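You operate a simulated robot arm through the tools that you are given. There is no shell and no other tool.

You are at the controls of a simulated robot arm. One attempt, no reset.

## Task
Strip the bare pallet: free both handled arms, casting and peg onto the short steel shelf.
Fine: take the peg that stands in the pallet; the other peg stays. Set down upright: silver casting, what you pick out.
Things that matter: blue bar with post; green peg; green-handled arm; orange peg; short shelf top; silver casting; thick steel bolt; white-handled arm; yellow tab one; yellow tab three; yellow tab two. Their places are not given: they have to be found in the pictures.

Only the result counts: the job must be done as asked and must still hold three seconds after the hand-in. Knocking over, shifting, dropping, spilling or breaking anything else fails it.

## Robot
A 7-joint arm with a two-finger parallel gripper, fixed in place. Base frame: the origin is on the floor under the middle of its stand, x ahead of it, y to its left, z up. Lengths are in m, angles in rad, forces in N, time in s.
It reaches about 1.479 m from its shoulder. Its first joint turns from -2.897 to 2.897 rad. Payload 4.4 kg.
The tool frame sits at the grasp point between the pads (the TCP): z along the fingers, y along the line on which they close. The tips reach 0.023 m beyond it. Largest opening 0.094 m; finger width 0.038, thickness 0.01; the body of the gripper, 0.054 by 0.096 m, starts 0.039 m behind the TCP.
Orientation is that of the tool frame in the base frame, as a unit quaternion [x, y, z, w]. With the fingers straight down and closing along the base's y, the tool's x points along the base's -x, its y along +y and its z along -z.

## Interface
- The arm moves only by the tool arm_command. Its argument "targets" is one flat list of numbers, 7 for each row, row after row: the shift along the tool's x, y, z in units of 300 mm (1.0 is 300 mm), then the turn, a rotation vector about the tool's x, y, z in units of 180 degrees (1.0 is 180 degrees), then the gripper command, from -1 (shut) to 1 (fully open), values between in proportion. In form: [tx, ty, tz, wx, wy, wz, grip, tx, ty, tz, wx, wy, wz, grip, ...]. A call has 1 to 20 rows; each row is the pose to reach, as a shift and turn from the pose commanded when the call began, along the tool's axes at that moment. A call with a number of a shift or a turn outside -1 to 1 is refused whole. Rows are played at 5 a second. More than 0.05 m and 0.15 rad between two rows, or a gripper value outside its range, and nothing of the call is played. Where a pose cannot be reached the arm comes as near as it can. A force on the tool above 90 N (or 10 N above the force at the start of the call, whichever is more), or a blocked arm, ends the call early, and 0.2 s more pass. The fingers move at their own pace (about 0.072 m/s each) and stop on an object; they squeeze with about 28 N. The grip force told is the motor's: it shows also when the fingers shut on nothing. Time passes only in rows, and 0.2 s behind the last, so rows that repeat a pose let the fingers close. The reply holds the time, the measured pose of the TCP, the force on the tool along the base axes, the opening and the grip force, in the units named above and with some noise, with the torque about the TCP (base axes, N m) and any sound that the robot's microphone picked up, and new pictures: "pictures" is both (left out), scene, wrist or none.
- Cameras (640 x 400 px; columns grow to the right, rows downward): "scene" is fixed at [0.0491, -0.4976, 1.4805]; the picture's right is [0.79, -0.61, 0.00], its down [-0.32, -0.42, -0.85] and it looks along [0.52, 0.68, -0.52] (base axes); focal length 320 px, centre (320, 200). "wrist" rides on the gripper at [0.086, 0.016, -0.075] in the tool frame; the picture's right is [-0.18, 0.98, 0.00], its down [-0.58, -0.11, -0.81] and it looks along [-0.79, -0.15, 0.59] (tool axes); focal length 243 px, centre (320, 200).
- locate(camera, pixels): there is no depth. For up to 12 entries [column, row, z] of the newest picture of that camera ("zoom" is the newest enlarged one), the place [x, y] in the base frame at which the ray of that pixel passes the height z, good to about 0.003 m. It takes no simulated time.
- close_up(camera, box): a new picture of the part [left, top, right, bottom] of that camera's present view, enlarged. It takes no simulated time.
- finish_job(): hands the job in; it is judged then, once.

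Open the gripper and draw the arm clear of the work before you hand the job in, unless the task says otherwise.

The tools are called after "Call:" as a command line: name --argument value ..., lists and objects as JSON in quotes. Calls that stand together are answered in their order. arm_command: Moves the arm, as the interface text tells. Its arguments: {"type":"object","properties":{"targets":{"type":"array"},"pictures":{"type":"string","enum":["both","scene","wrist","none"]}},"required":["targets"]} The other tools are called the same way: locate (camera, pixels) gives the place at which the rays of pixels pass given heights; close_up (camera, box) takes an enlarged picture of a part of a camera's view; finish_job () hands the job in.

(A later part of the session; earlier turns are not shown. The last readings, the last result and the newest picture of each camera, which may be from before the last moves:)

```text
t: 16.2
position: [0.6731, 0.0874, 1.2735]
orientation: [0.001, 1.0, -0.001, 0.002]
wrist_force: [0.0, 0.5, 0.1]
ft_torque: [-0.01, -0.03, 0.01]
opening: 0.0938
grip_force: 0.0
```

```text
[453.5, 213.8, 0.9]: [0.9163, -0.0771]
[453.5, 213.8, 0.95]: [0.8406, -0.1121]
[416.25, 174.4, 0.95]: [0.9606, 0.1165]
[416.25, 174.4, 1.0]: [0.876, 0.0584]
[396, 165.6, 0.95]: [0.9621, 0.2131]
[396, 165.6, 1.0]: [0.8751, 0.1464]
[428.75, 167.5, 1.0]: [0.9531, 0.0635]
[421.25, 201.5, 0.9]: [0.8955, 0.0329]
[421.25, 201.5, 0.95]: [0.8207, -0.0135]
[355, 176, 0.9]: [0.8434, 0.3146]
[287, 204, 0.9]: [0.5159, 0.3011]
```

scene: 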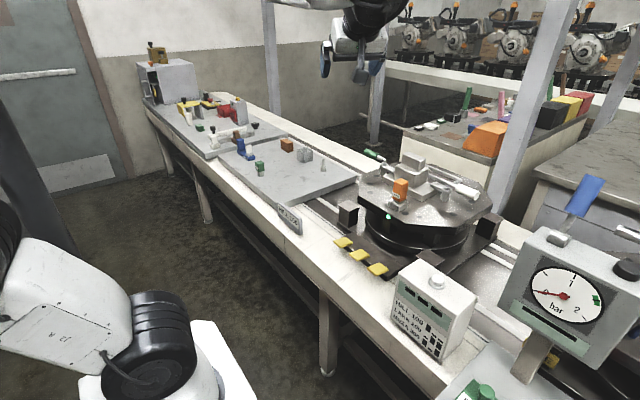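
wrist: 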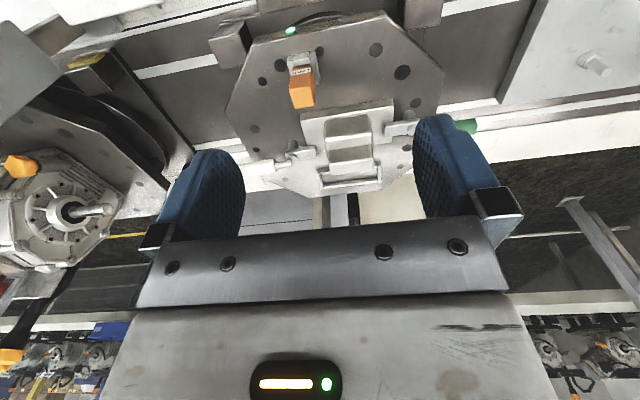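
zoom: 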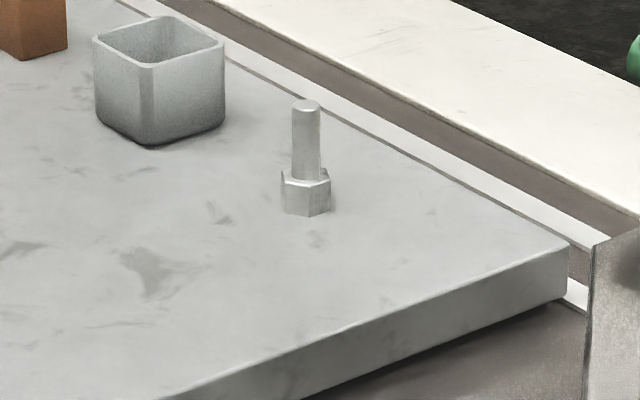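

The lower block top is at z≈1.0 (x 0.876–0.953, y 0.059–0.146) and the pallet surface at z≈0.923. I refine the shelf height with bolt top/base and the shelf corner.

Call:
close_up --camera "wrist" --box '[470, 60, 570, 130]'

Call:
locate --camera "wrist" --pixels '[[607, 72.6, 0.8], [607, 72.6, 0.85], [607, 72.6, 0.9], [583, 60, 0.75], [583, 60, 0.8], [583, 60, 0.85], [507, 104, 0.8], [507, 104, 0.75]]'

Call:
locate --camera "scene" --pixels '[[323.2, 158.1, 0.8], [323.2, 158.1, 0.85], [323.2, 158.1, 0.9], [323.1, 171, 0.75], [323.1, 171, 0.8], [323.1, 171, 0.85], [356, 175.4, 0.8], [356, 175.4, 0.75]]'

```text
5.71 times, centred on (520, 95) of wrist
```

zoom: 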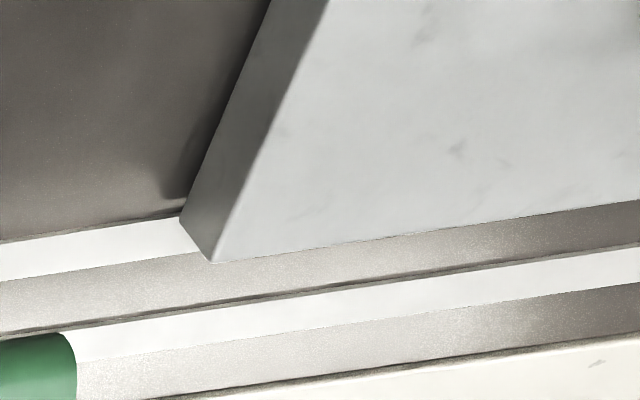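

```text
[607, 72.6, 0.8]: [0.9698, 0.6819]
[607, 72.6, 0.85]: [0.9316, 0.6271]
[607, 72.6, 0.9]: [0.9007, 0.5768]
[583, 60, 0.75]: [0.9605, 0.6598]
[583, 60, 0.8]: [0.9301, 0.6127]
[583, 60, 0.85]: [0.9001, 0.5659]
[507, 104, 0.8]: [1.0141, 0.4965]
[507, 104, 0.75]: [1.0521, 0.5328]
```

```text
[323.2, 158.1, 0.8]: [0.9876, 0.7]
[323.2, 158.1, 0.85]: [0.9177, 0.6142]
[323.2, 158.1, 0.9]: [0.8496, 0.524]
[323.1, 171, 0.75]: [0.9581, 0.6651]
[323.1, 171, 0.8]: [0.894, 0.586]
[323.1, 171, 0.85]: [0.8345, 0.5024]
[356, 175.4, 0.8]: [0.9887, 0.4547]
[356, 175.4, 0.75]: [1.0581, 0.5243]
```

The shelf top comes out at z≈0.75 (bolt from 0.75 to 0.83 near (0.955,0.658)). I recompute the shelf corners and the pieces on it at that height.

Call:
close_up --camera "scene" --box '[210, 125, 360, 210]'

Call:
locate --camera "scene" --pixels '[[287, 204, 0.75], [356, 175.4, 0.75], [218, 155, 0.75], [288, 137, 0.75], [260, 175, 0.75], [252, 158, 0.75], [308, 163, 0.75], [291, 152, 0.75], [300, 180, 0.75], [280, 170, 0.75], [320, 185, 0.75]]'

```text
4.27 times, centred on (285, 168) of scene
```

zoom: 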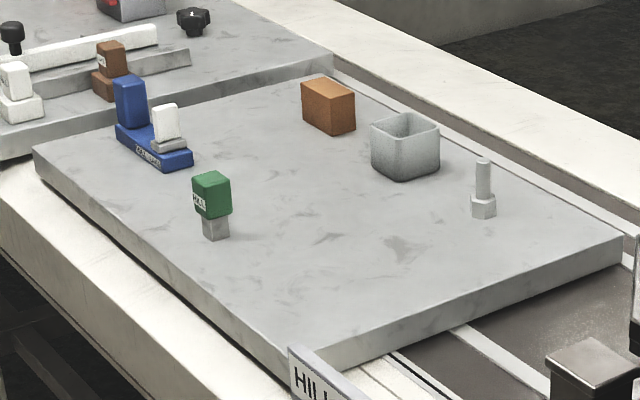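

```text
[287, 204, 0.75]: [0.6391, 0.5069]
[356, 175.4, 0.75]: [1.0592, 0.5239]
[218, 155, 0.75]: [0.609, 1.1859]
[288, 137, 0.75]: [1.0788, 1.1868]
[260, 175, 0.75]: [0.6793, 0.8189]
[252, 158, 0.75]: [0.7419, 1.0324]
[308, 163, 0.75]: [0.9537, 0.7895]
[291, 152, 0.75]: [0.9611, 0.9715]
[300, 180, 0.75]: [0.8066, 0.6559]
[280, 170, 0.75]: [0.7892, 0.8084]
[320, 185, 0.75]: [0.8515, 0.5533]
```

The shelf spans about x 0.63–1.07, y 0.52–1.19 at z 0.75, with a free area around (0.80,0.65). Next I bring the gripper above the white handle (≈(0.94,−0.095)), turned so the fingers close along x, to straddle it.

Call:
arm_command --targets '[-0.0809, -0.0553, 0.0435, 0, 0, 0.0454, 1, -0.1618, -0.1106, 0.087, 0, 0, 0.0909, 1, -0.2427, -0.1659, 0.1305, 0, 0, 0.1364, 1, -0.3236, -0.2212, 0.174, 0, 0, 0.1818, 1, -0.4045, -0.2765, 0.2175, 0, 0, 0.2273, 1, -0.4854, -0.3318, 0.261, 0, 0, 0.2727, 1, -0.5663, -0.3871, 0.3045, 0, 0, 0.3182, 1, -0.6472, -0.4424, 0.348, 0, 0, 0.3636, 1, -0.7281, -0.4977, 0.3915, 0, 0, 0.4091, 1, -0.809, -0.553, 0.435, 0, 0, 0.4545, 1, -0.89, -0.608, 0.478, 0, 0, 0.5, 1]' --pictures "both"

```text
t: 18.6
position: [0.9406, -0.0972, 1.1353]
orientation: [0.709, 0.706, 0.0, 0.002]
wrist_force: [-0.7, 0.4, 0.0]
ft_torque: [0.04, -0.01, 0.03]
opening: 0.0939
grip_force: 0.0
```

scene: 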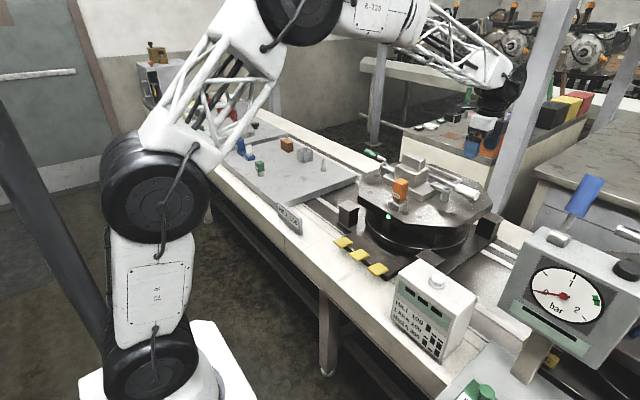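
wrist: 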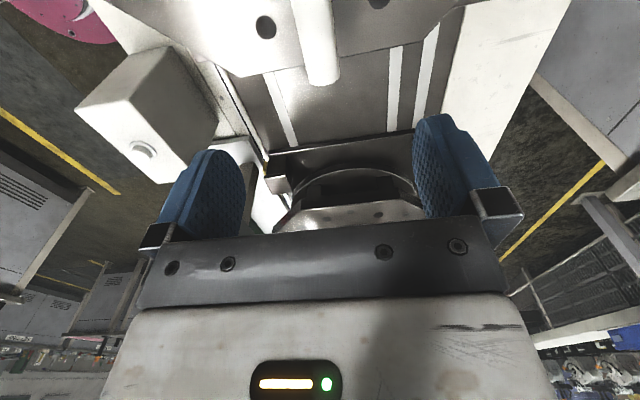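

The white handle shows at (318,45) between the fingers, right under the TCP. I enlarge to check its ends and axis.

Call:
close_up --camera "wrist" --box '[240, 0, 400, 100]'

Call:
locate --camera "wrist" --pixels '[[310, 83, 0.985], [339, 80, 0.985], [325, 82, 0.985], [302, 10, 0.98], [327, 8, 0.98]]'

```text
4.00 times, centred on (320, 50) of wrist
```

zoom: 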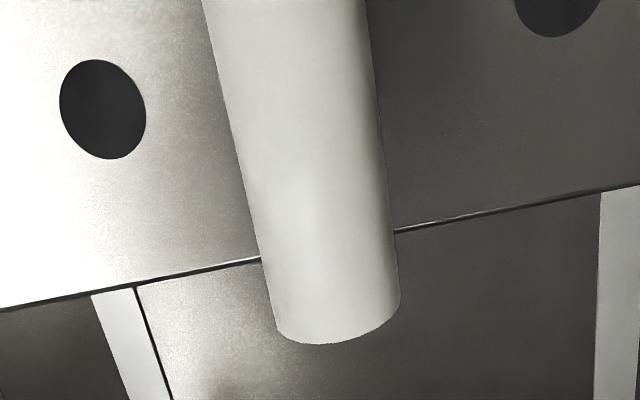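

```text
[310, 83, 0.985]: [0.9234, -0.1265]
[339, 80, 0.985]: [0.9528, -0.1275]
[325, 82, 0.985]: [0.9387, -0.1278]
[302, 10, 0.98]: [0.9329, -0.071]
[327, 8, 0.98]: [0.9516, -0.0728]
```

The handle's outer end is at (0.939,−0.127) and its axis runs almost along −y, centred under the gripper. I lower with open fingers to z≈0.985 so they straddle it.

Call:
arm_command --targets '[0, 0, 0.13, 0, 0, 0, 1, 0, 0, 0.26, 0, 0, 0, 1, 0, 0, 0.38, 0, 0, 0, 1, 0, 0, 0.46, 0, 0, 0, 1, 0, 0, 0.5, 0, 0, 0, 1]' --pictures "both"

```text
t: 19.8
position: [0.9417, -0.0976, 0.9841]
orientation: [0.708, 0.706, 0.0, 0.002]
wrist_force: [0.7, 0.1, 0.3]
ft_torque: [-0.01, -0.02, -0.06]
opening: 0.0941
grip_force: 0.1
```

scene: 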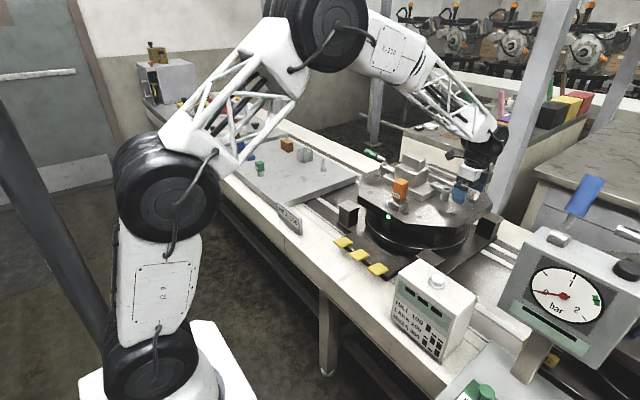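
wrist: 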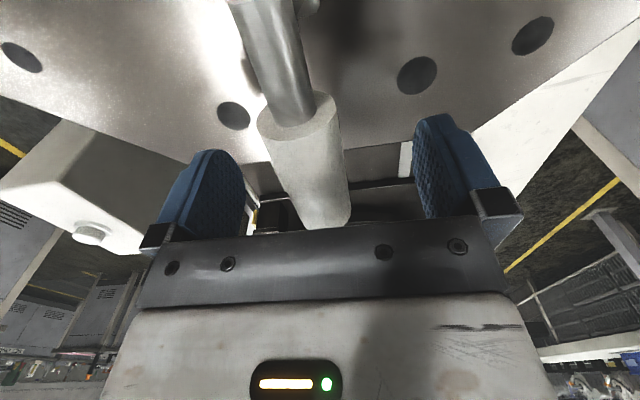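

The handle stands between the fingers at about (305,165). I close to a loose cage of about 0.04 m and make a small test swing of the handle toward +x about the post, watching the force.

Call:
arm_command --targets '[0, 0, 0, 0, 0, 0, -0.15, 0, 0, 0, 0, 0, 0, -0.15, 0, 0, 0, 0, 0, 0, -0.15, 0.0013, 0.0252, 0, 0, 0, -0.0318, -0.15, 0.005, 0.0501, 0, 0, 0, -0.0637, -0.15, 0.0113, 0.0745, 0, 0, 0, -0.0955, -0.15]' --pictures "both"

```text
t: 21.2
position: [0.962, -0.0937, 0.9833]
orientation: [0.595, 0.804, -0.001, -0.001]
wrist_force: [-51.0, -2.0, -8.2]
ft_torque: [0.37, -0.29, -1.43]
opening: 0.0869
grip_force: 27.2
```

scene: 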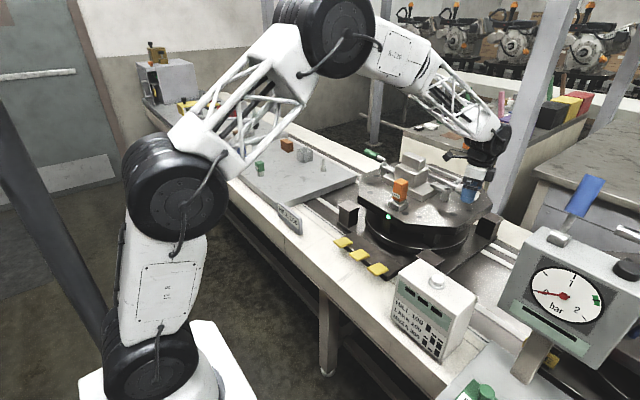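
wrist: 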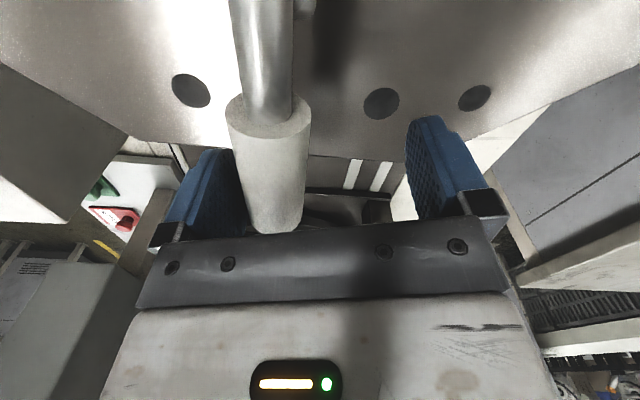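

A reaction of −51 N in x and the fingers forced open to 0.087 m mean the white arm does not swing toward +x. I go back to the start angle and look before trying the other way.

Call:
arm_command --targets '[0.005, -0.0501, 0, 0, 0, 0.0637, -0.15, 0.0113, -0.0745, 0, 0, 0, 0.0955, -0.15, 0.0113, -0.0745, 0, 0, 0, 0.0955, -0.15, 0.0113, -0.0745, 0, 0, 0, 0.0955, -0.15]' --pictures "both"

Call:
close_up --camera "scene" --box '[370, 140, 490, 215]'

```text
refused: row 1 steps farther than a row can; nothing moved
```

```text
5.33 times, centred on (430, 178) of scene
```

zoom: 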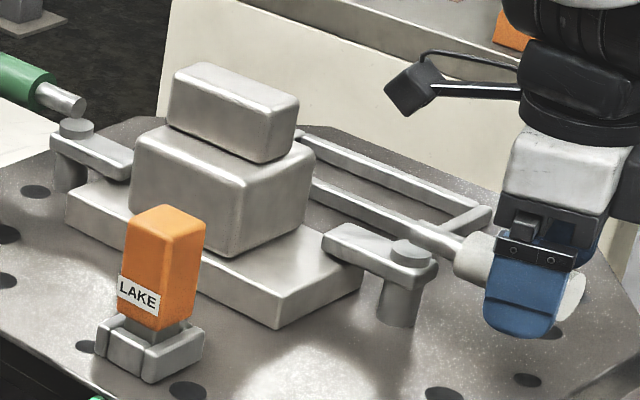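

The close-up shows the white arm has not moved. I step back in smaller turns.

Call:
arm_command --targets '[0.0013, -0.0252, 0, 0, 0, 0.0318, -0.15, 0.005, -0.0501, 0, 0, 0, 0.0637, -0.15, 0.0113, -0.0745, 0, 0, 0, 0.0955, -0.15, 0.0113, -0.0745, 0, 0, 0, 0.0955, -0.15, 0.0113, -0.0745, 0, 0, 0, 0.0955, -0.15]' --pictures "wrist"

```text
t: 22.4
position: [0.9403, -0.0964, 0.9846]
orientation: [0.708, 0.706, 0.0, 0.001]
wrist_force: [0.4, -0.1, 0.8]
ft_torque: [0.0, -0.02, -0.01]
opening: 0.0399
grip_force: 0.0
```

wrist: 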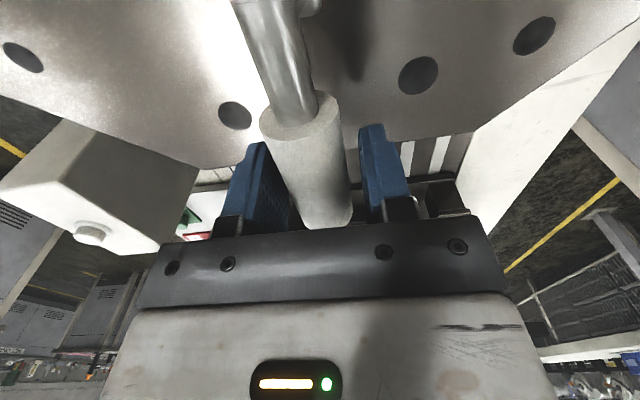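

Caged again with no load. I try a small swing the other way, toward −x.

Call:
arm_command --targets '[0.0013, -0.0252, 0, 0, 0, 0.0318, -0.15, 0.0028, -0.0377, 0, 0, 0, 0.0477, -0.15, 0.005, -0.0501, 0, 0, 0, 0.0637, -0.15]' --pictures "wrist"

Call:
close_up --camera "scene" --box '[370, 140, 490, 215]'

```text
t: 23.2
position: [0.9258, -0.0963, 0.9842]
orientation: [0.775, 0.632, 0.0, 0.001]
wrist_force: [3.1, -0.4, 0.4]
ft_torque: [-0.06, -0.03, 0.07]
opening: 0.041
grip_force: 1.6
```

wrist: 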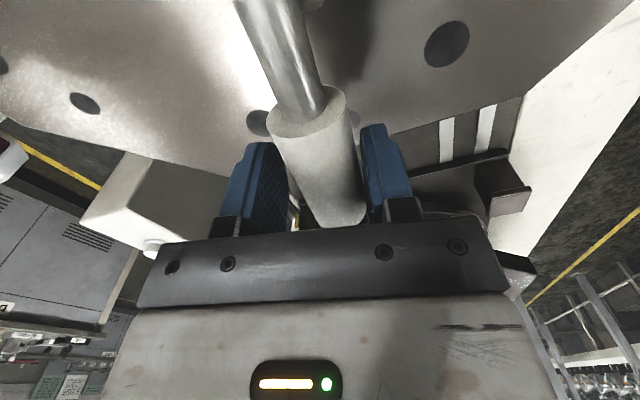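

```text
5.33 times, centred on (430, 178) of scene
```

zoom: 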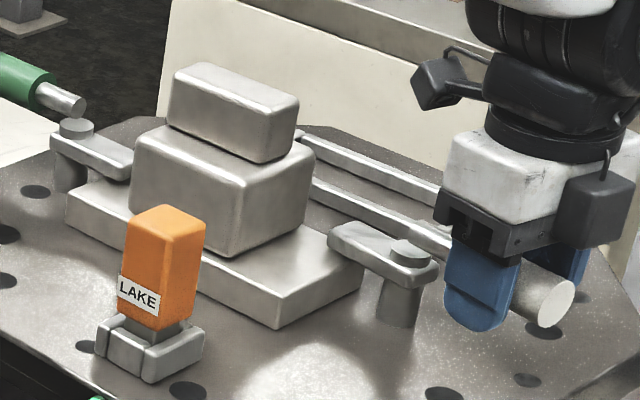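

The arm now swings with only about 3 N; the finger tip on the casting has begun to move at (328,238). I continue the same arc in small steps.

Call:
arm_command --targets '[0.0013, -0.0252, 0, 0, 0, 0.0318, -0.15, 0.005, -0.0501, 0, 0, 0, 0.0637, -0.15, 0.0113, -0.0745, 0, 0, 0, 0.0955, -0.15, 0.0199, -0.0981, 0, 0, 0, 0.1273, -0.15, 0.0308, -0.1208, 0, 0, 0, 0.1592, -0.15, 0.044, -0.1423, 0, 0, 0, 0.191, -0.15, 0.0593, -0.1623, 0, 0, 0, 0.2228, -0.15]' --pictures "both"

Call:
close_up --camera "scene" --box '[370, 140, 490, 215]'

```text
t: 24.8
position: [0.8822, -0.0707, 0.9852]
orientation: [0.945, 0.327, 0.0, 0.001]
wrist_force: [2.6, -2.5, 0.2]
ft_torque: [-0.07, 0.02, 0.08]
opening: 0.0413
grip_force: 2.0
```

scene: 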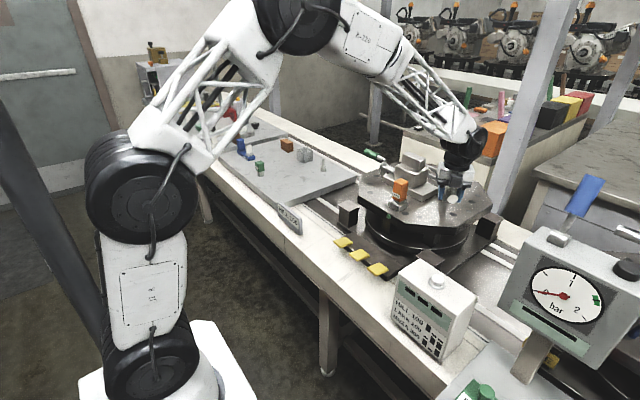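
wrist: 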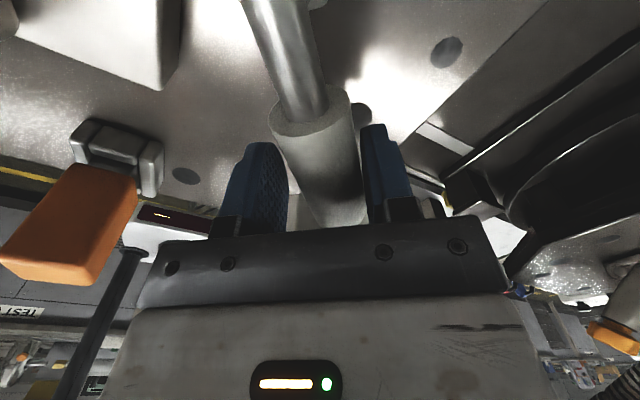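

```text
5.33 times, centred on (430, 178) of scene
```

zoom: 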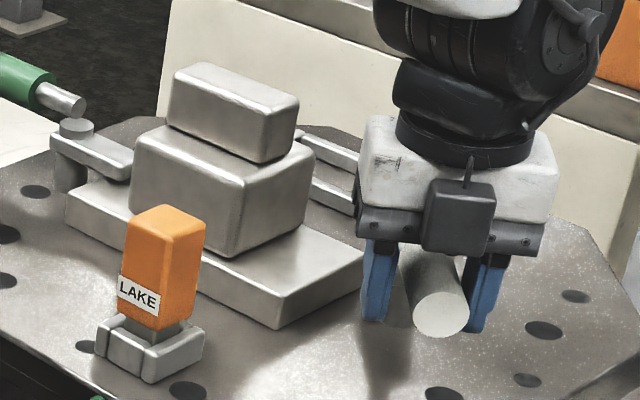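

The handle follows with about 3–4 N. I continue the arc to about 86°.

Call:
arm_command --targets '[0.0013, -0.0252, 0, 0, 0, 0.0318, -0.15, 0.005, -0.0501, 0, 0, 0, 0.0637, -0.15, 0.0113, -0.0745, 0, 0, 0, 0.0955, -0.15, 0.0199, -0.0981, 0, 0, 0, 0.1273, -0.15, 0.0308, -0.1208, 0, 0, 0, 0.1592, -0.15, 0.044, -0.1423, 0, 0, 0, 0.191, -0.15]' --pictures "both"

Call:
close_up --camera "scene" --box '[370, 140, 490, 215]'

```text
t: 26.2
position: [0.8705, -0.033, 0.9892]
orientation: [0.999, 0.052, 0.0, -0.003]
wrist_force: [1.3, -8.0, -3.4]
ft_torque: [-0.05, -0.06, 0.16]
opening: 0.0423
grip_force: 2.4
out of reach, approached as far as the arm can: row 6
```

scene: 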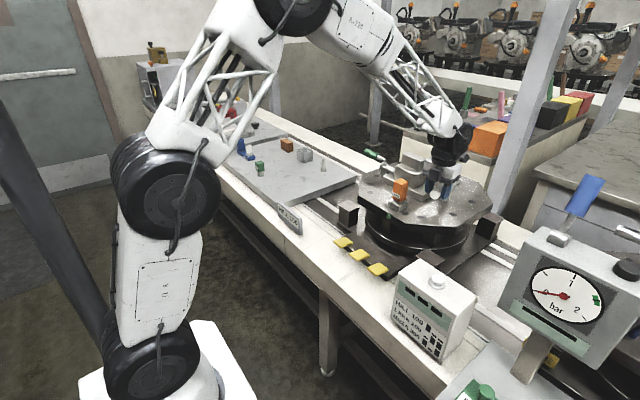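
wrist: 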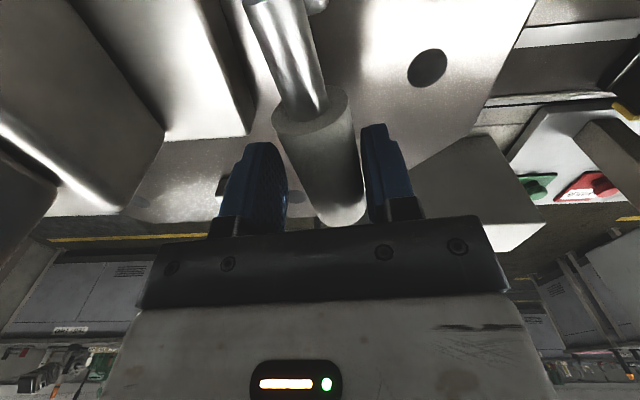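

```text
5.33 times, centred on (430, 178) of scene
```

zoom: 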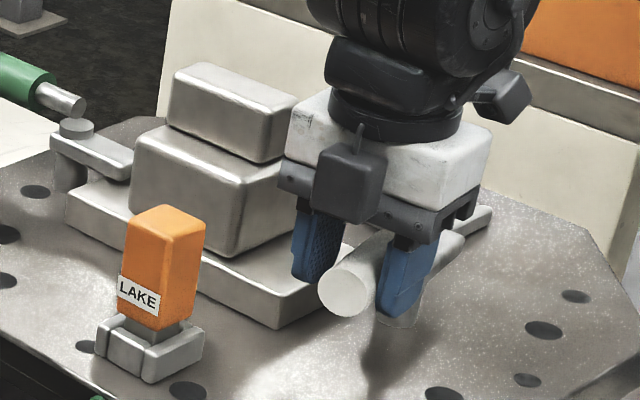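

The last row hit the wrist's turn limit, but the white arm is swung about 84° and its finger has left the base plate. I open a little and rise straight up to inspect.

Call:
arm_command --targets '[0, 0, 0, 0, 0, -0.0318, 0.3, 0, 0, 0, 0, 0, -0.0318, 0.3, 0, 0, -0.1, 0, 0, -0.0318, 0.3, 0, 0, -0.2, 0, 0, -0.0318, 0.3, 0, 0, -0.35, 0, 0, -0.0318, 0.5, 0, 0, -0.5, 0, 0, -0.0318, 1, 0, 0, -0.65, 0, 0, -0.0318, 1]' --pictures "both"

Call:
close_up --camera "scene" --box '[370, 140, 490, 215]'

```text
t: 27.8
position: [0.8679, -0.0316, 1.1848]
orientation: [0.996, 0.084, 0.0, 0.001]
wrist_force: [-0.3, -1.2, -0.8]
ft_torque: [0.04, 0.04, 0.02]
opening: 0.094
grip_force: 0.0
```

scene: 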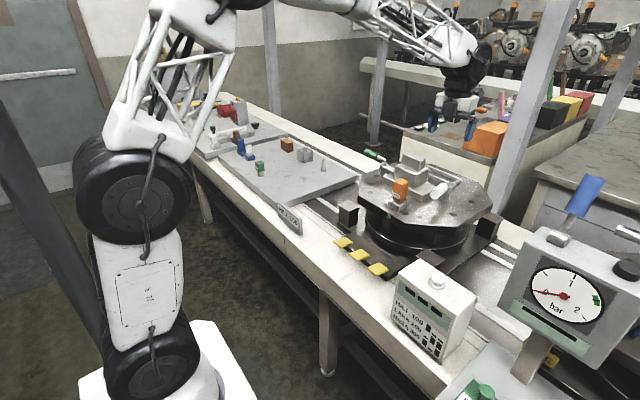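
wrist: 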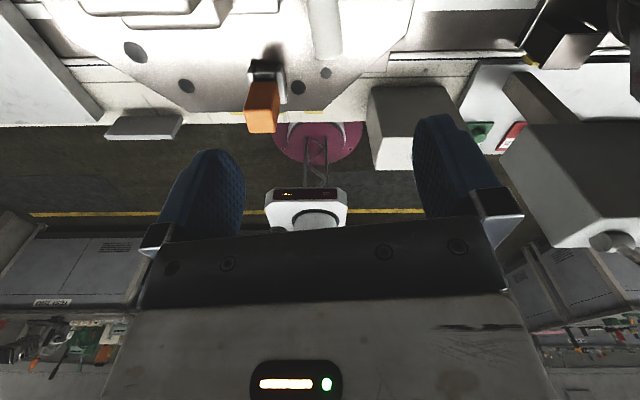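

```text
5.33 times, centred on (430, 178) of scene
```

zoom: 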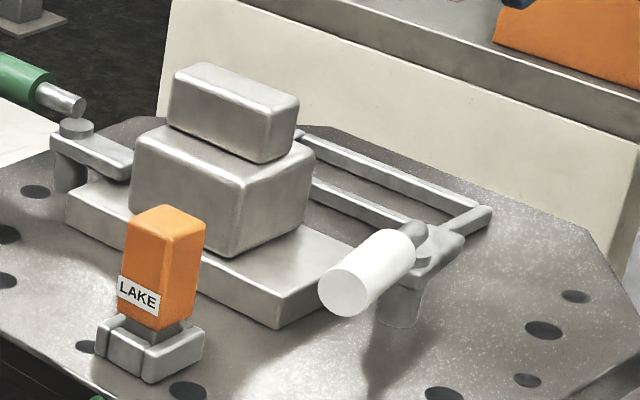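

The white handle now points toward the robot with its arm clear of the base plate, end near scene (433,192). I move over the green handle around (0.905,0.275) with the fingers again closing along x.

Call:
arm_command --targets '[0.0296, -0.0987, 0.0117, 0, 0, -0.0446, 1, 0.0592, -0.1975, 0.0233, 0, 0, -0.0891, 1, 0.0887, -0.2962, 0.035, 0, 0, -0.1337, 1, 0.1183, -0.395, 0.0467, 0, 0, -0.1782, 1, 0.1479, -0.4937, 0.0583, 0, 0, -0.2228, 1, 0.1775, -0.5924, 0.07, 0, 0, -0.2674, 1, 0.2071, -0.6912, 0.0817, 0, 0, -0.3119, 1, 0.2366, -0.7899, 0.0933, 0, 0, -0.3565, 1, 0.2662, -0.8887, 0.105, 0, 0, -0.401, 1, 0.2958, -0.9874, 0.1167, 0, 0, -0.4456, 1]' --pictures "both"

Call:
close_up --camera "wrist" --box '[220, 0, 420, 120]'

Call:
close_up --camera "scene" --box '[350, 130, 430, 190]'

```text
t: 30.0
position: [0.9065, 0.2757, 1.15]
orientation: [0.707, 0.707, 0.0, 0.001]
wrist_force: [0.0, -0.1, -0.3]
ft_torque: [-0.03, 0.0, 0.02]
opening: 0.0939
grip_force: 0.2
```

scene: 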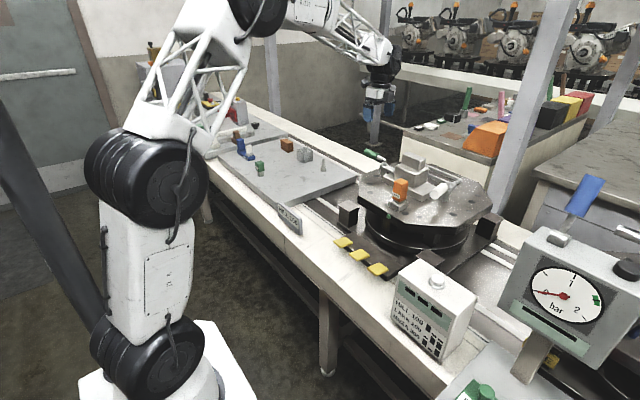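
wrist: 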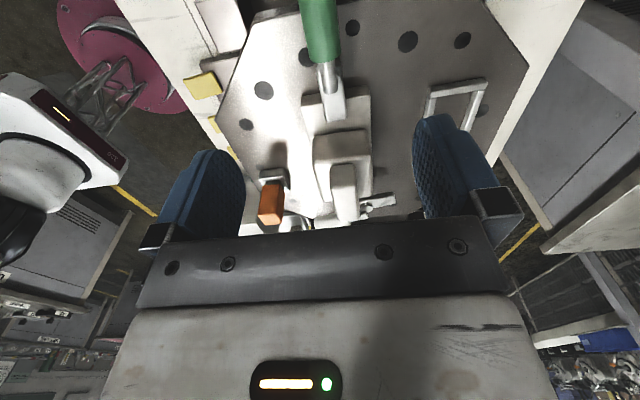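

```text
3.20 times, centred on (320, 60) of wrist
```

zoom: 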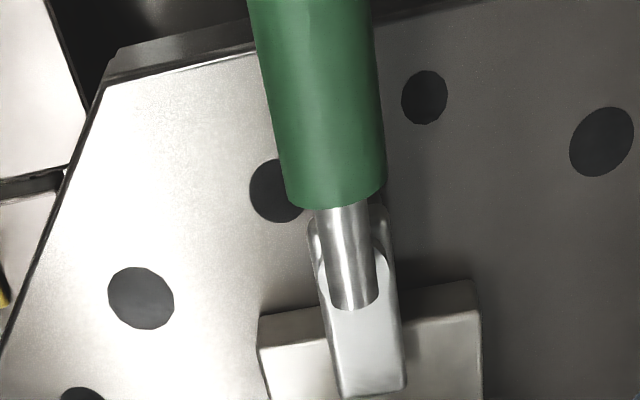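

```text
6.67 times, centred on (390, 160) of scene
```

zoom: 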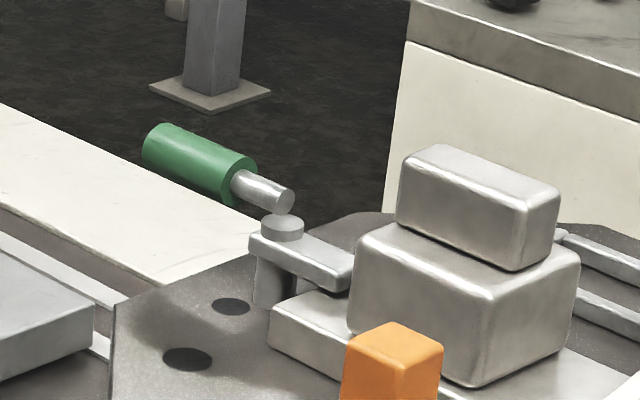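

The green handle and its rod are seen from above, inner end at wrist (325,60), rod end at (331,91). I locate these points.

Call:
locate --camera "wrist" --pixels '[[325.3, 61, 0.978], [331, 90.6, 0.972], [318.5, 5, 0.985], [336, 119, 0.957], [329, 78, 0.965], [328, 88, 0.965], [296, 97, 0.943], [371, 86, 0.943]]'

Call:
locate --camera "scene" --pixels '[[366, 151.5, 0.985], [366, 151.5, 0.995], [378, 158, 0.978], [383.5, 163.8, 0.965]]'

```text
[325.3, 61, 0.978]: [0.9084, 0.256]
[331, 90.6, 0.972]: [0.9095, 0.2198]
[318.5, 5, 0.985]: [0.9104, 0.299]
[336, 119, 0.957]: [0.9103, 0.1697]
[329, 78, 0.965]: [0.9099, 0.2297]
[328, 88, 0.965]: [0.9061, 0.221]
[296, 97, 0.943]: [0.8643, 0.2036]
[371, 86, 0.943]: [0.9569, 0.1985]
```

```text
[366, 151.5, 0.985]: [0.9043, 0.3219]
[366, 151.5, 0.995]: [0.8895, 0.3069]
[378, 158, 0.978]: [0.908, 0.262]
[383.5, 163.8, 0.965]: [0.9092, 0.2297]
```

Green pivot ≈(0.9085,0.219), handle from y≈0.256 to 0.32. I centre over the handle at y≈0.295 and lower with open fingers to z≈0.985.

Call:
arm_command --targets '[0.0633, 0.0083, 0.05, 0, 0, 0, 1, 0.0633, 0.0083, 0.2, 0, 0, 0, 1, 0.0633, 0.0083, 0.35, 0, 0, 0, 1, 0.0633, 0.0083, 0.47, 0, 0, 0, 1, 0.0633, 0.0083, 0.55, 0, 0, 0, 1]' --pictures "both"

Call:
close_up --camera "scene" --box '[340, 130, 440, 190]'

```text
t: 31.2
position: [0.9122, 0.2913, 0.9845]
orientation: [0.708, 0.706, -0.001, 0.0]
wrist_force: [0.6, -0.6, 0.6]
ft_torque: [0.02, -0.01, 0.05]
opening: 0.0943
grip_force: 0.1
```

scene: 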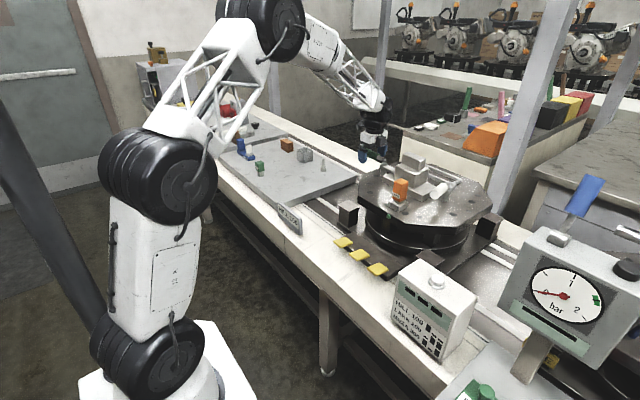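
wrist: 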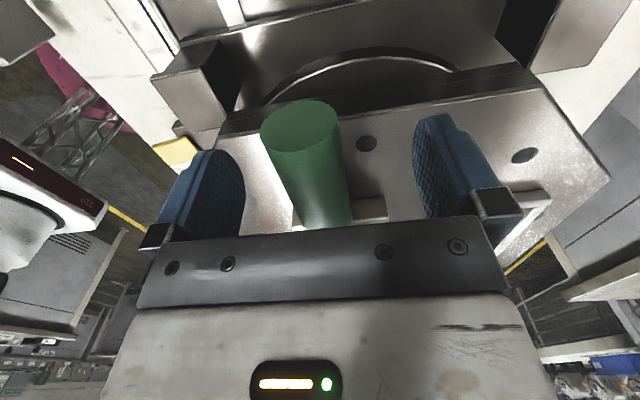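

```text
6.40 times, centred on (390, 160) of scene
```

zoom: 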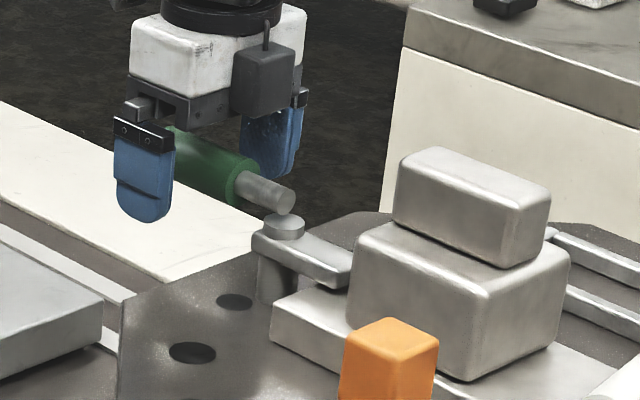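

The green handle sits between the fingers at (305,160). I close to the loose cage and test a small swing toward −x, mirroring the white arm.

Call:
arm_command --targets '[0, 0, 0, 0, 0, 0, -0.15, 0, 0, 0, 0, 0, 0, -0.15, 0, 0, 0, 0, 0, 0, -0.15, -0.0012, -0.0245, 0, 0, 0, -0.0318, -0.15, -0.0027, -0.0366, 0, 0, 0, -0.0477, -0.15, -0.0049, -0.0487, 0, 0, 0, -0.0637, -0.15]' --pictures "wrist"

Call:
close_up --camera "scene" --box '[340, 130, 440, 190]'

```text
t: 32.6
position: [0.8967, 0.2923, 0.9845]
orientation: [0.633, 0.774, -0.001, 0.0]
wrist_force: [3.6, 0.0, 0.0]
ft_torque: [-0.01, 0.01, -0.03]
opening: 0.0419
grip_force: 1.9
```

wrist: 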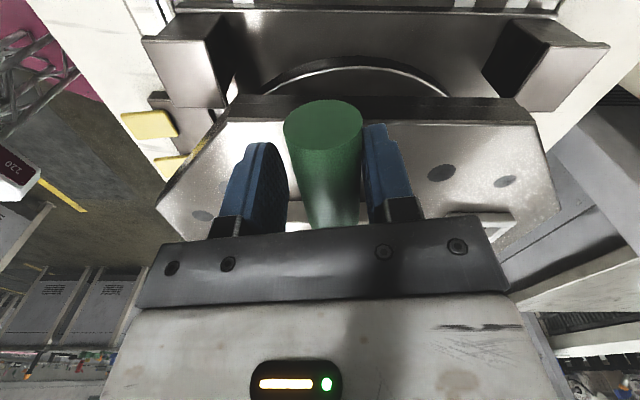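

```text
6.40 times, centred on (390, 160) of scene
```

zoom: 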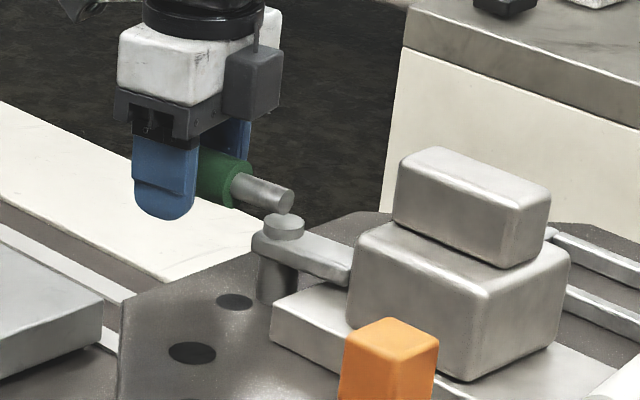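

The green arm also moves toward −x with about 3.6 N. I continue the arc.

Call:
arm_command --targets '[-0.0012, -0.0245, 0, 0, 0, -0.0318, -0.15, -0.0049, -0.0487, 0, 0, 0, -0.0637, -0.15, -0.0109, -0.0724, 0, 0, 0, -0.0955, -0.15, -0.0193, -0.0954, 0, 0, 0, -0.1273, -0.15, -0.03, -0.1175, 0, 0, 0, -0.1592, -0.15, -0.0428, -0.1383, 0, 0, 0, -0.191, -0.15, -0.0576, -0.1578, 0, 0, 0, -0.2228, -0.15]' --pictures "none"

Call:
close_up --camera "scene" --box '[340, 130, 440, 190]'

```text
t: 34.2
position: [0.8532, 0.2659, 0.9853]
orientation: [0.329, 0.944, 0.0, 0.0]
wrist_force: [2.8, 2.6, 0.3]
ft_torque: [0.0, -0.03, -0.1]
opening: 0.0415
grip_force: 1.7
```

```text
6.40 times, centred on (390, 160) of scene
```

zoom: 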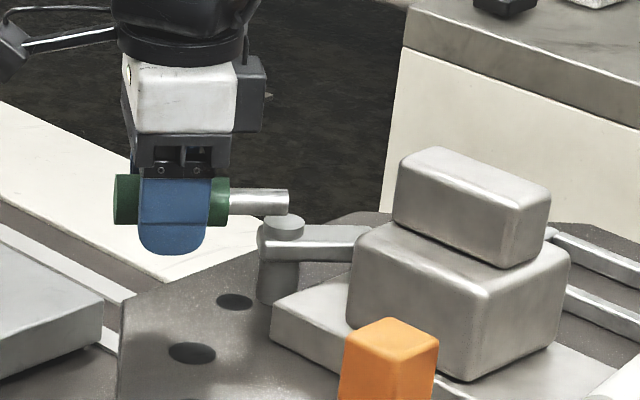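

Steady at about 4 N. I finish the arc to a little beyond 90°.

Call:
arm_command --targets '[-0.0012, -0.0245, 0, 0, 0, -0.0318, -0.15, -0.0049, -0.0487, 0, 0, 0, -0.0637, -0.15, -0.0109, -0.0724, 0, 0, 0, -0.0955, -0.15, -0.0193, -0.0954, 0, 0, 0, -0.1273, -0.15, -0.03, -0.1175, 0, 0, 0, -0.1592, -0.15, -0.0428, -0.1383, 0, 0, 0, -0.191, -0.15, -0.0576, -0.1578, 0, 0, 0, -0.2228, -0.15]' --pictures "wrist"

Call:
close_up --camera "scene" --box '[340, 130, 440, 190]'

```text
t: 35.8
position: [0.8367, 0.2198, 0.9852]
orientation: [-0.015, 1.0, -0.001, 0.001]
wrist_force: [21.1, 56.8, -6.9]
ft_torque: [-0.06, -0.41, -1.85]
opening: 0.0707
grip_force: 27.9
```

wrist: 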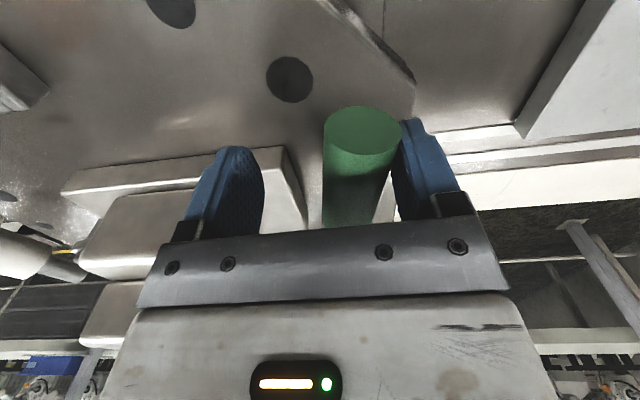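

```text
6.40 times, centred on (390, 160) of scene
```

zoom: 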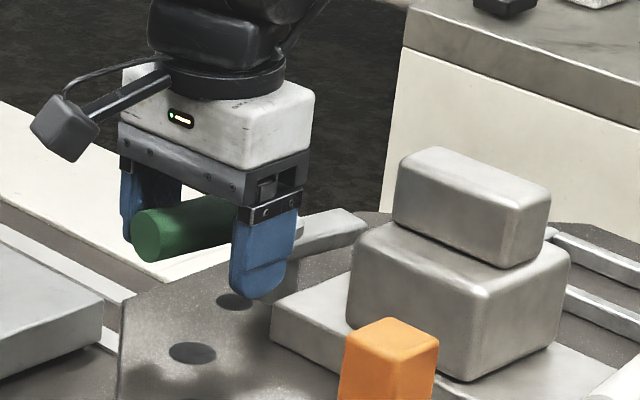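

The green arm has reached its end stop (57 N, fingers pushed open to 0.07) at roughly 75–80°. I back off to unload, then open and rise.

Call:
arm_command --targets '[-0.0012, 0.0245, 0, 0, 0, 0.0318, -0.15, -0.0049, 0.0487, 0, 0, 0, 0.0637, -0.15, -0.0109, 0.0724, 0, 0, 0, 0.0955, -0.15, -0.0109, 0.0724, 0, 0, 0, 0.0955, 0.2, -0.0109, 0.0724, 0, 0, 0, 0.0955, 0.2, -0.0109, 0.0724, -0.1, 0, 0, 0.0955, 0.2, -0.0109, 0.0724, -0.2, 0, 0, 0.0955, 0.2, -0.0109, 0.0724, -0.35, 0, 0, 0.0955, 1, -0.0109, 0.0724, -0.5, 0, 0, 0.0955, 1, -0.0109, 0.0724, -0.65, 0, 0, 0.0955, 1]' --pictures "both"

Call:
close_up --camera "scene" --box '[350, 135, 480, 215]'

Call:
close_up --camera "wrist" --box '[200, 0, 440, 140]'

```text
t: 38.0
position: [0.8394, 0.2411, 1.1777]
orientation: [0.136, 0.991, -0.001, 0.0]
wrist_force: [0.4, 0.2, -1.3]
ft_torque: [-0.01, 0.04, -0.04]
opening: 0.0938
grip_force: 0.0
```

scene: 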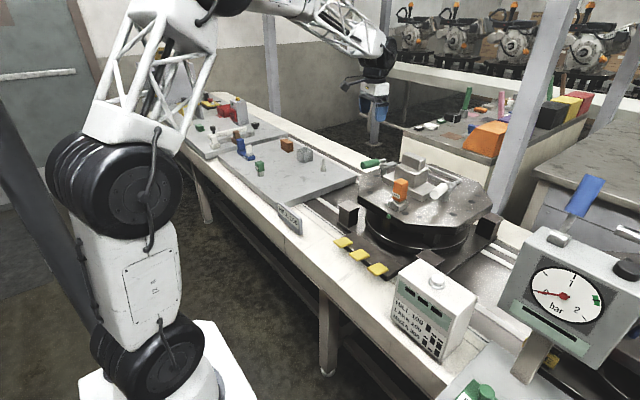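
wrist: 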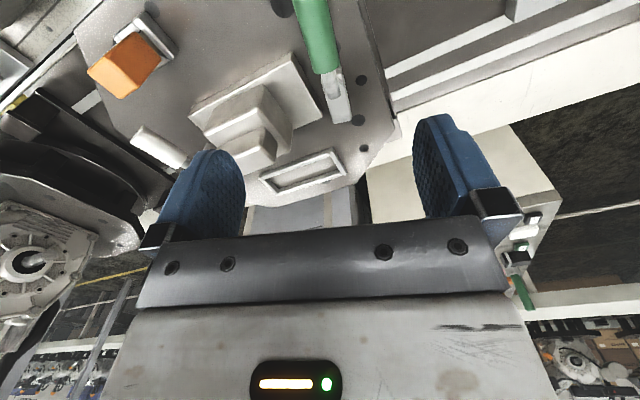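

```text
4.92 times, centred on (415, 175) of scene
```

zoom: 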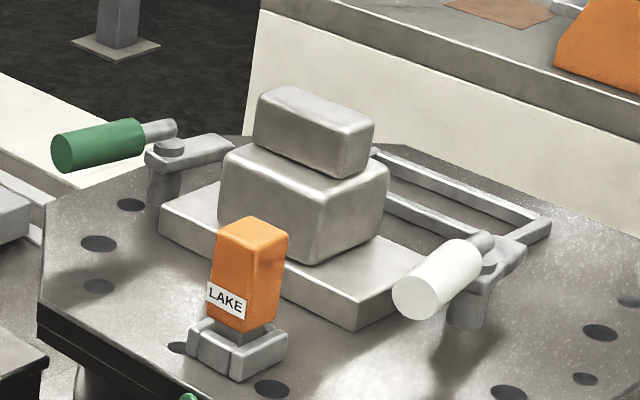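

```text
2.67 times, centred on (320, 70) of wrist
```

zoom: 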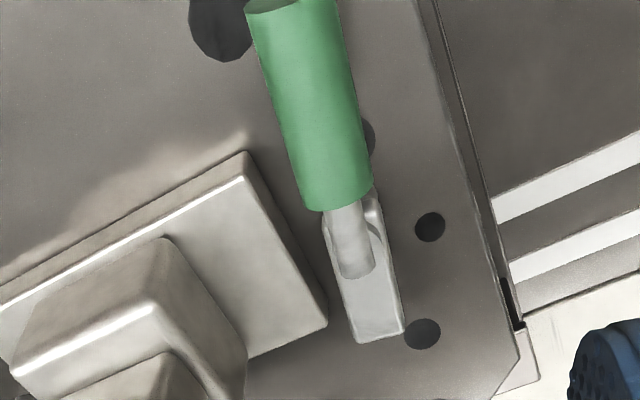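

Both arms are now clear: the green finger lies beside the base plate's edge with a visible gap, and the white one points to +x. Next I go above the orange peg at about (0.784,0.047), squared up to the base axes.

Call:
arm_command --targets '[0.0007, -0.1346, 0.0185, 0, 0, -0.0174, 1, 0.0014, -0.2691, 0.0369, 0, 0, -0.0347, 1, 0.0021, -0.4037, 0.0554, 0, 0, -0.0521, 1, 0.0028, -0.5382, 0.0738, 0, 0, -0.0694, 1, 0.0035, -0.6728, 0.0923, 0, 0, -0.0868, 1]' --pictures "both"

Call:
close_up --camera "wrist" --box '[220, 0, 420, 120]'

```text
t: 39.2
position: [0.7839, 0.0469, 1.154]
orientation: [0.0, 1.0, -0.001, 0.001]
wrist_force: [0.3, 0.2, 0.2]
ft_torque: [0.04, -0.02, -0.01]
opening: 0.0938
grip_force: 0.1
```

scene: 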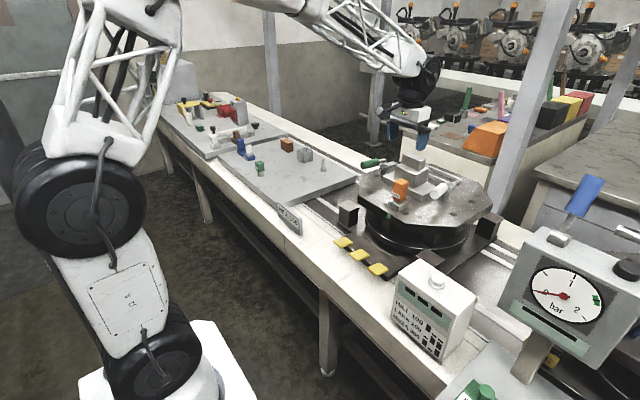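
wrist: 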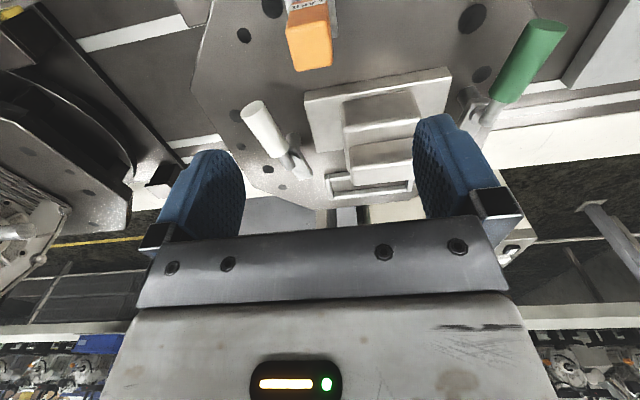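

```text
3.20 times, centred on (320, 60) of wrist
```

zoom: 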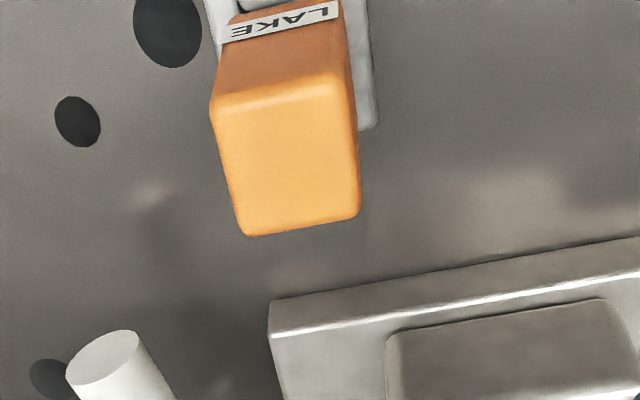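

The peg's top face is at wrist about (311,47). I locate its corners at z≈1.007 to centre the grip.

Call:
locate --camera "wrist" --pixels '[[286.5, 32, 1.007], [329.4, 23.1, 1.007], [332.5, 64, 1.007], [296, 71, 1.007], [311.3, 47.5, 1.007], [304, 155, 0.943], [448, 67, 0.943], [305, 98, 0.943], [307, 155, 0.943]]'

Call:
close_up --camera "wrist" --box '[220, 80, 340, 200]'

```text
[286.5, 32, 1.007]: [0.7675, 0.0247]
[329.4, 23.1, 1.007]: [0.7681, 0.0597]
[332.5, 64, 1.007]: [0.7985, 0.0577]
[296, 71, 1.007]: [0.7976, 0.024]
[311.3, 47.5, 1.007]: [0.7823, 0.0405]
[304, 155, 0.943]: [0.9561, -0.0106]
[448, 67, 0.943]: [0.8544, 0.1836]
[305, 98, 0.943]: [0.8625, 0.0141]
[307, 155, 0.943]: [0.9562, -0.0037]
```

```text
3.33 times, centred on (280, 140) of wrist
```

zoom: 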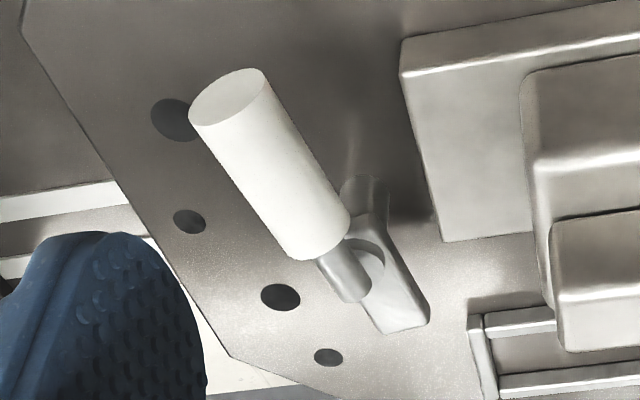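

Peg centre is (0.783,0.0415) with edges square to the axes. I shift 5 mm and lower with open fingers to z≈0.985.

Call:
arm_command --targets '[0.003, -0.018, 0.05, 0, 0, 0, 1, 0.003, -0.018, 0.2, 0, 0, 0, 1, 0.003, -0.018, 0.35, 0, 0, 0, 1, 0.003, -0.018, 0.48, 0, 0, 0, 1, 0.003, -0.018, 0.563, 0, 0, 0, 1]' --pictures "both"

Call:
close_up --camera "scene" --box '[360, 150, 450, 220]'

```text
t: 40.4
position: [0.7838, 0.0392, 0.984]
orientation: [0.001, 1.0, 0.0, 0.001]
wrist_force: [0.1, -0.1, 0.9]
ft_torque: [-0.03, -0.02, -0.01]
opening: 0.0942
grip_force: 0.0
```

scene: 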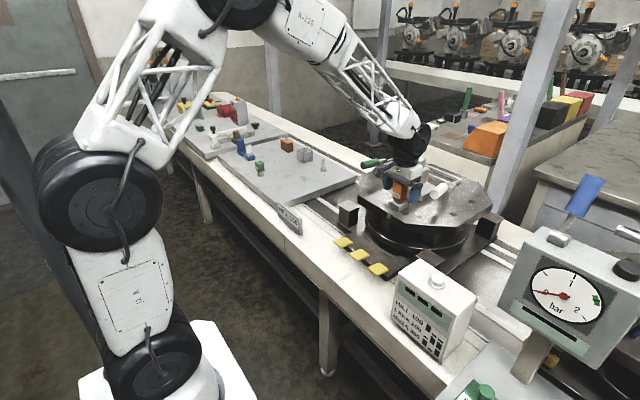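
wrist: 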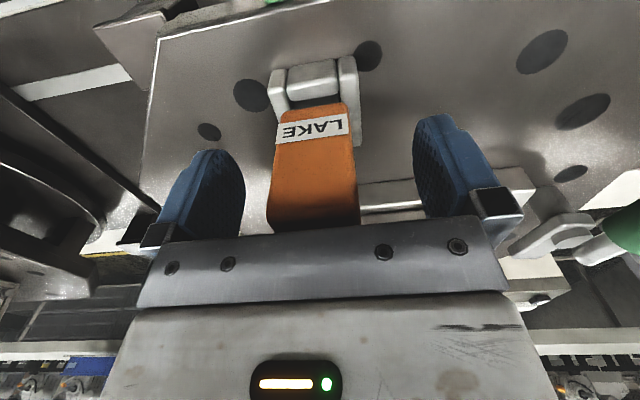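

```text
5.71 times, centred on (405, 185) of scene
```

zoom: 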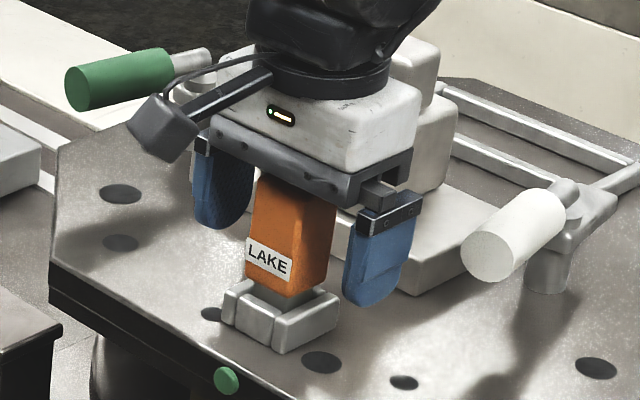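

The orange head is centred between the pads (label at (314,127)). I close on it and read the grip.

Call:
arm_command --targets '[0, 0, 0, 0, 0, 0, -1, 0, 0, 0, 0, 0, 0, -1, 0, 0, 0, 0, 0, 0, -1, 0, 0, 0, 0, 0, 0, -1]' --pictures "wrist"

```text
t: 41.4
position: [0.7828, 0.04, 0.9842]
orientation: [0.0, 1.0, -0.001, 0.001]
wrist_force: [-0.9, 0.3, -0.5]
ft_torque: [0.03, 0.04, -0.01]
opening: 0.0337
grip_force: 28.2
```

wrist: 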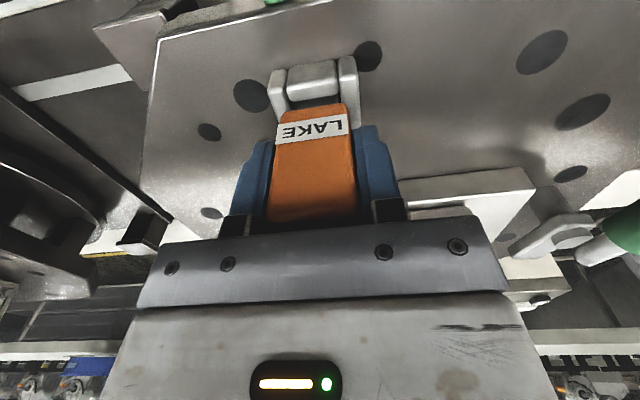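

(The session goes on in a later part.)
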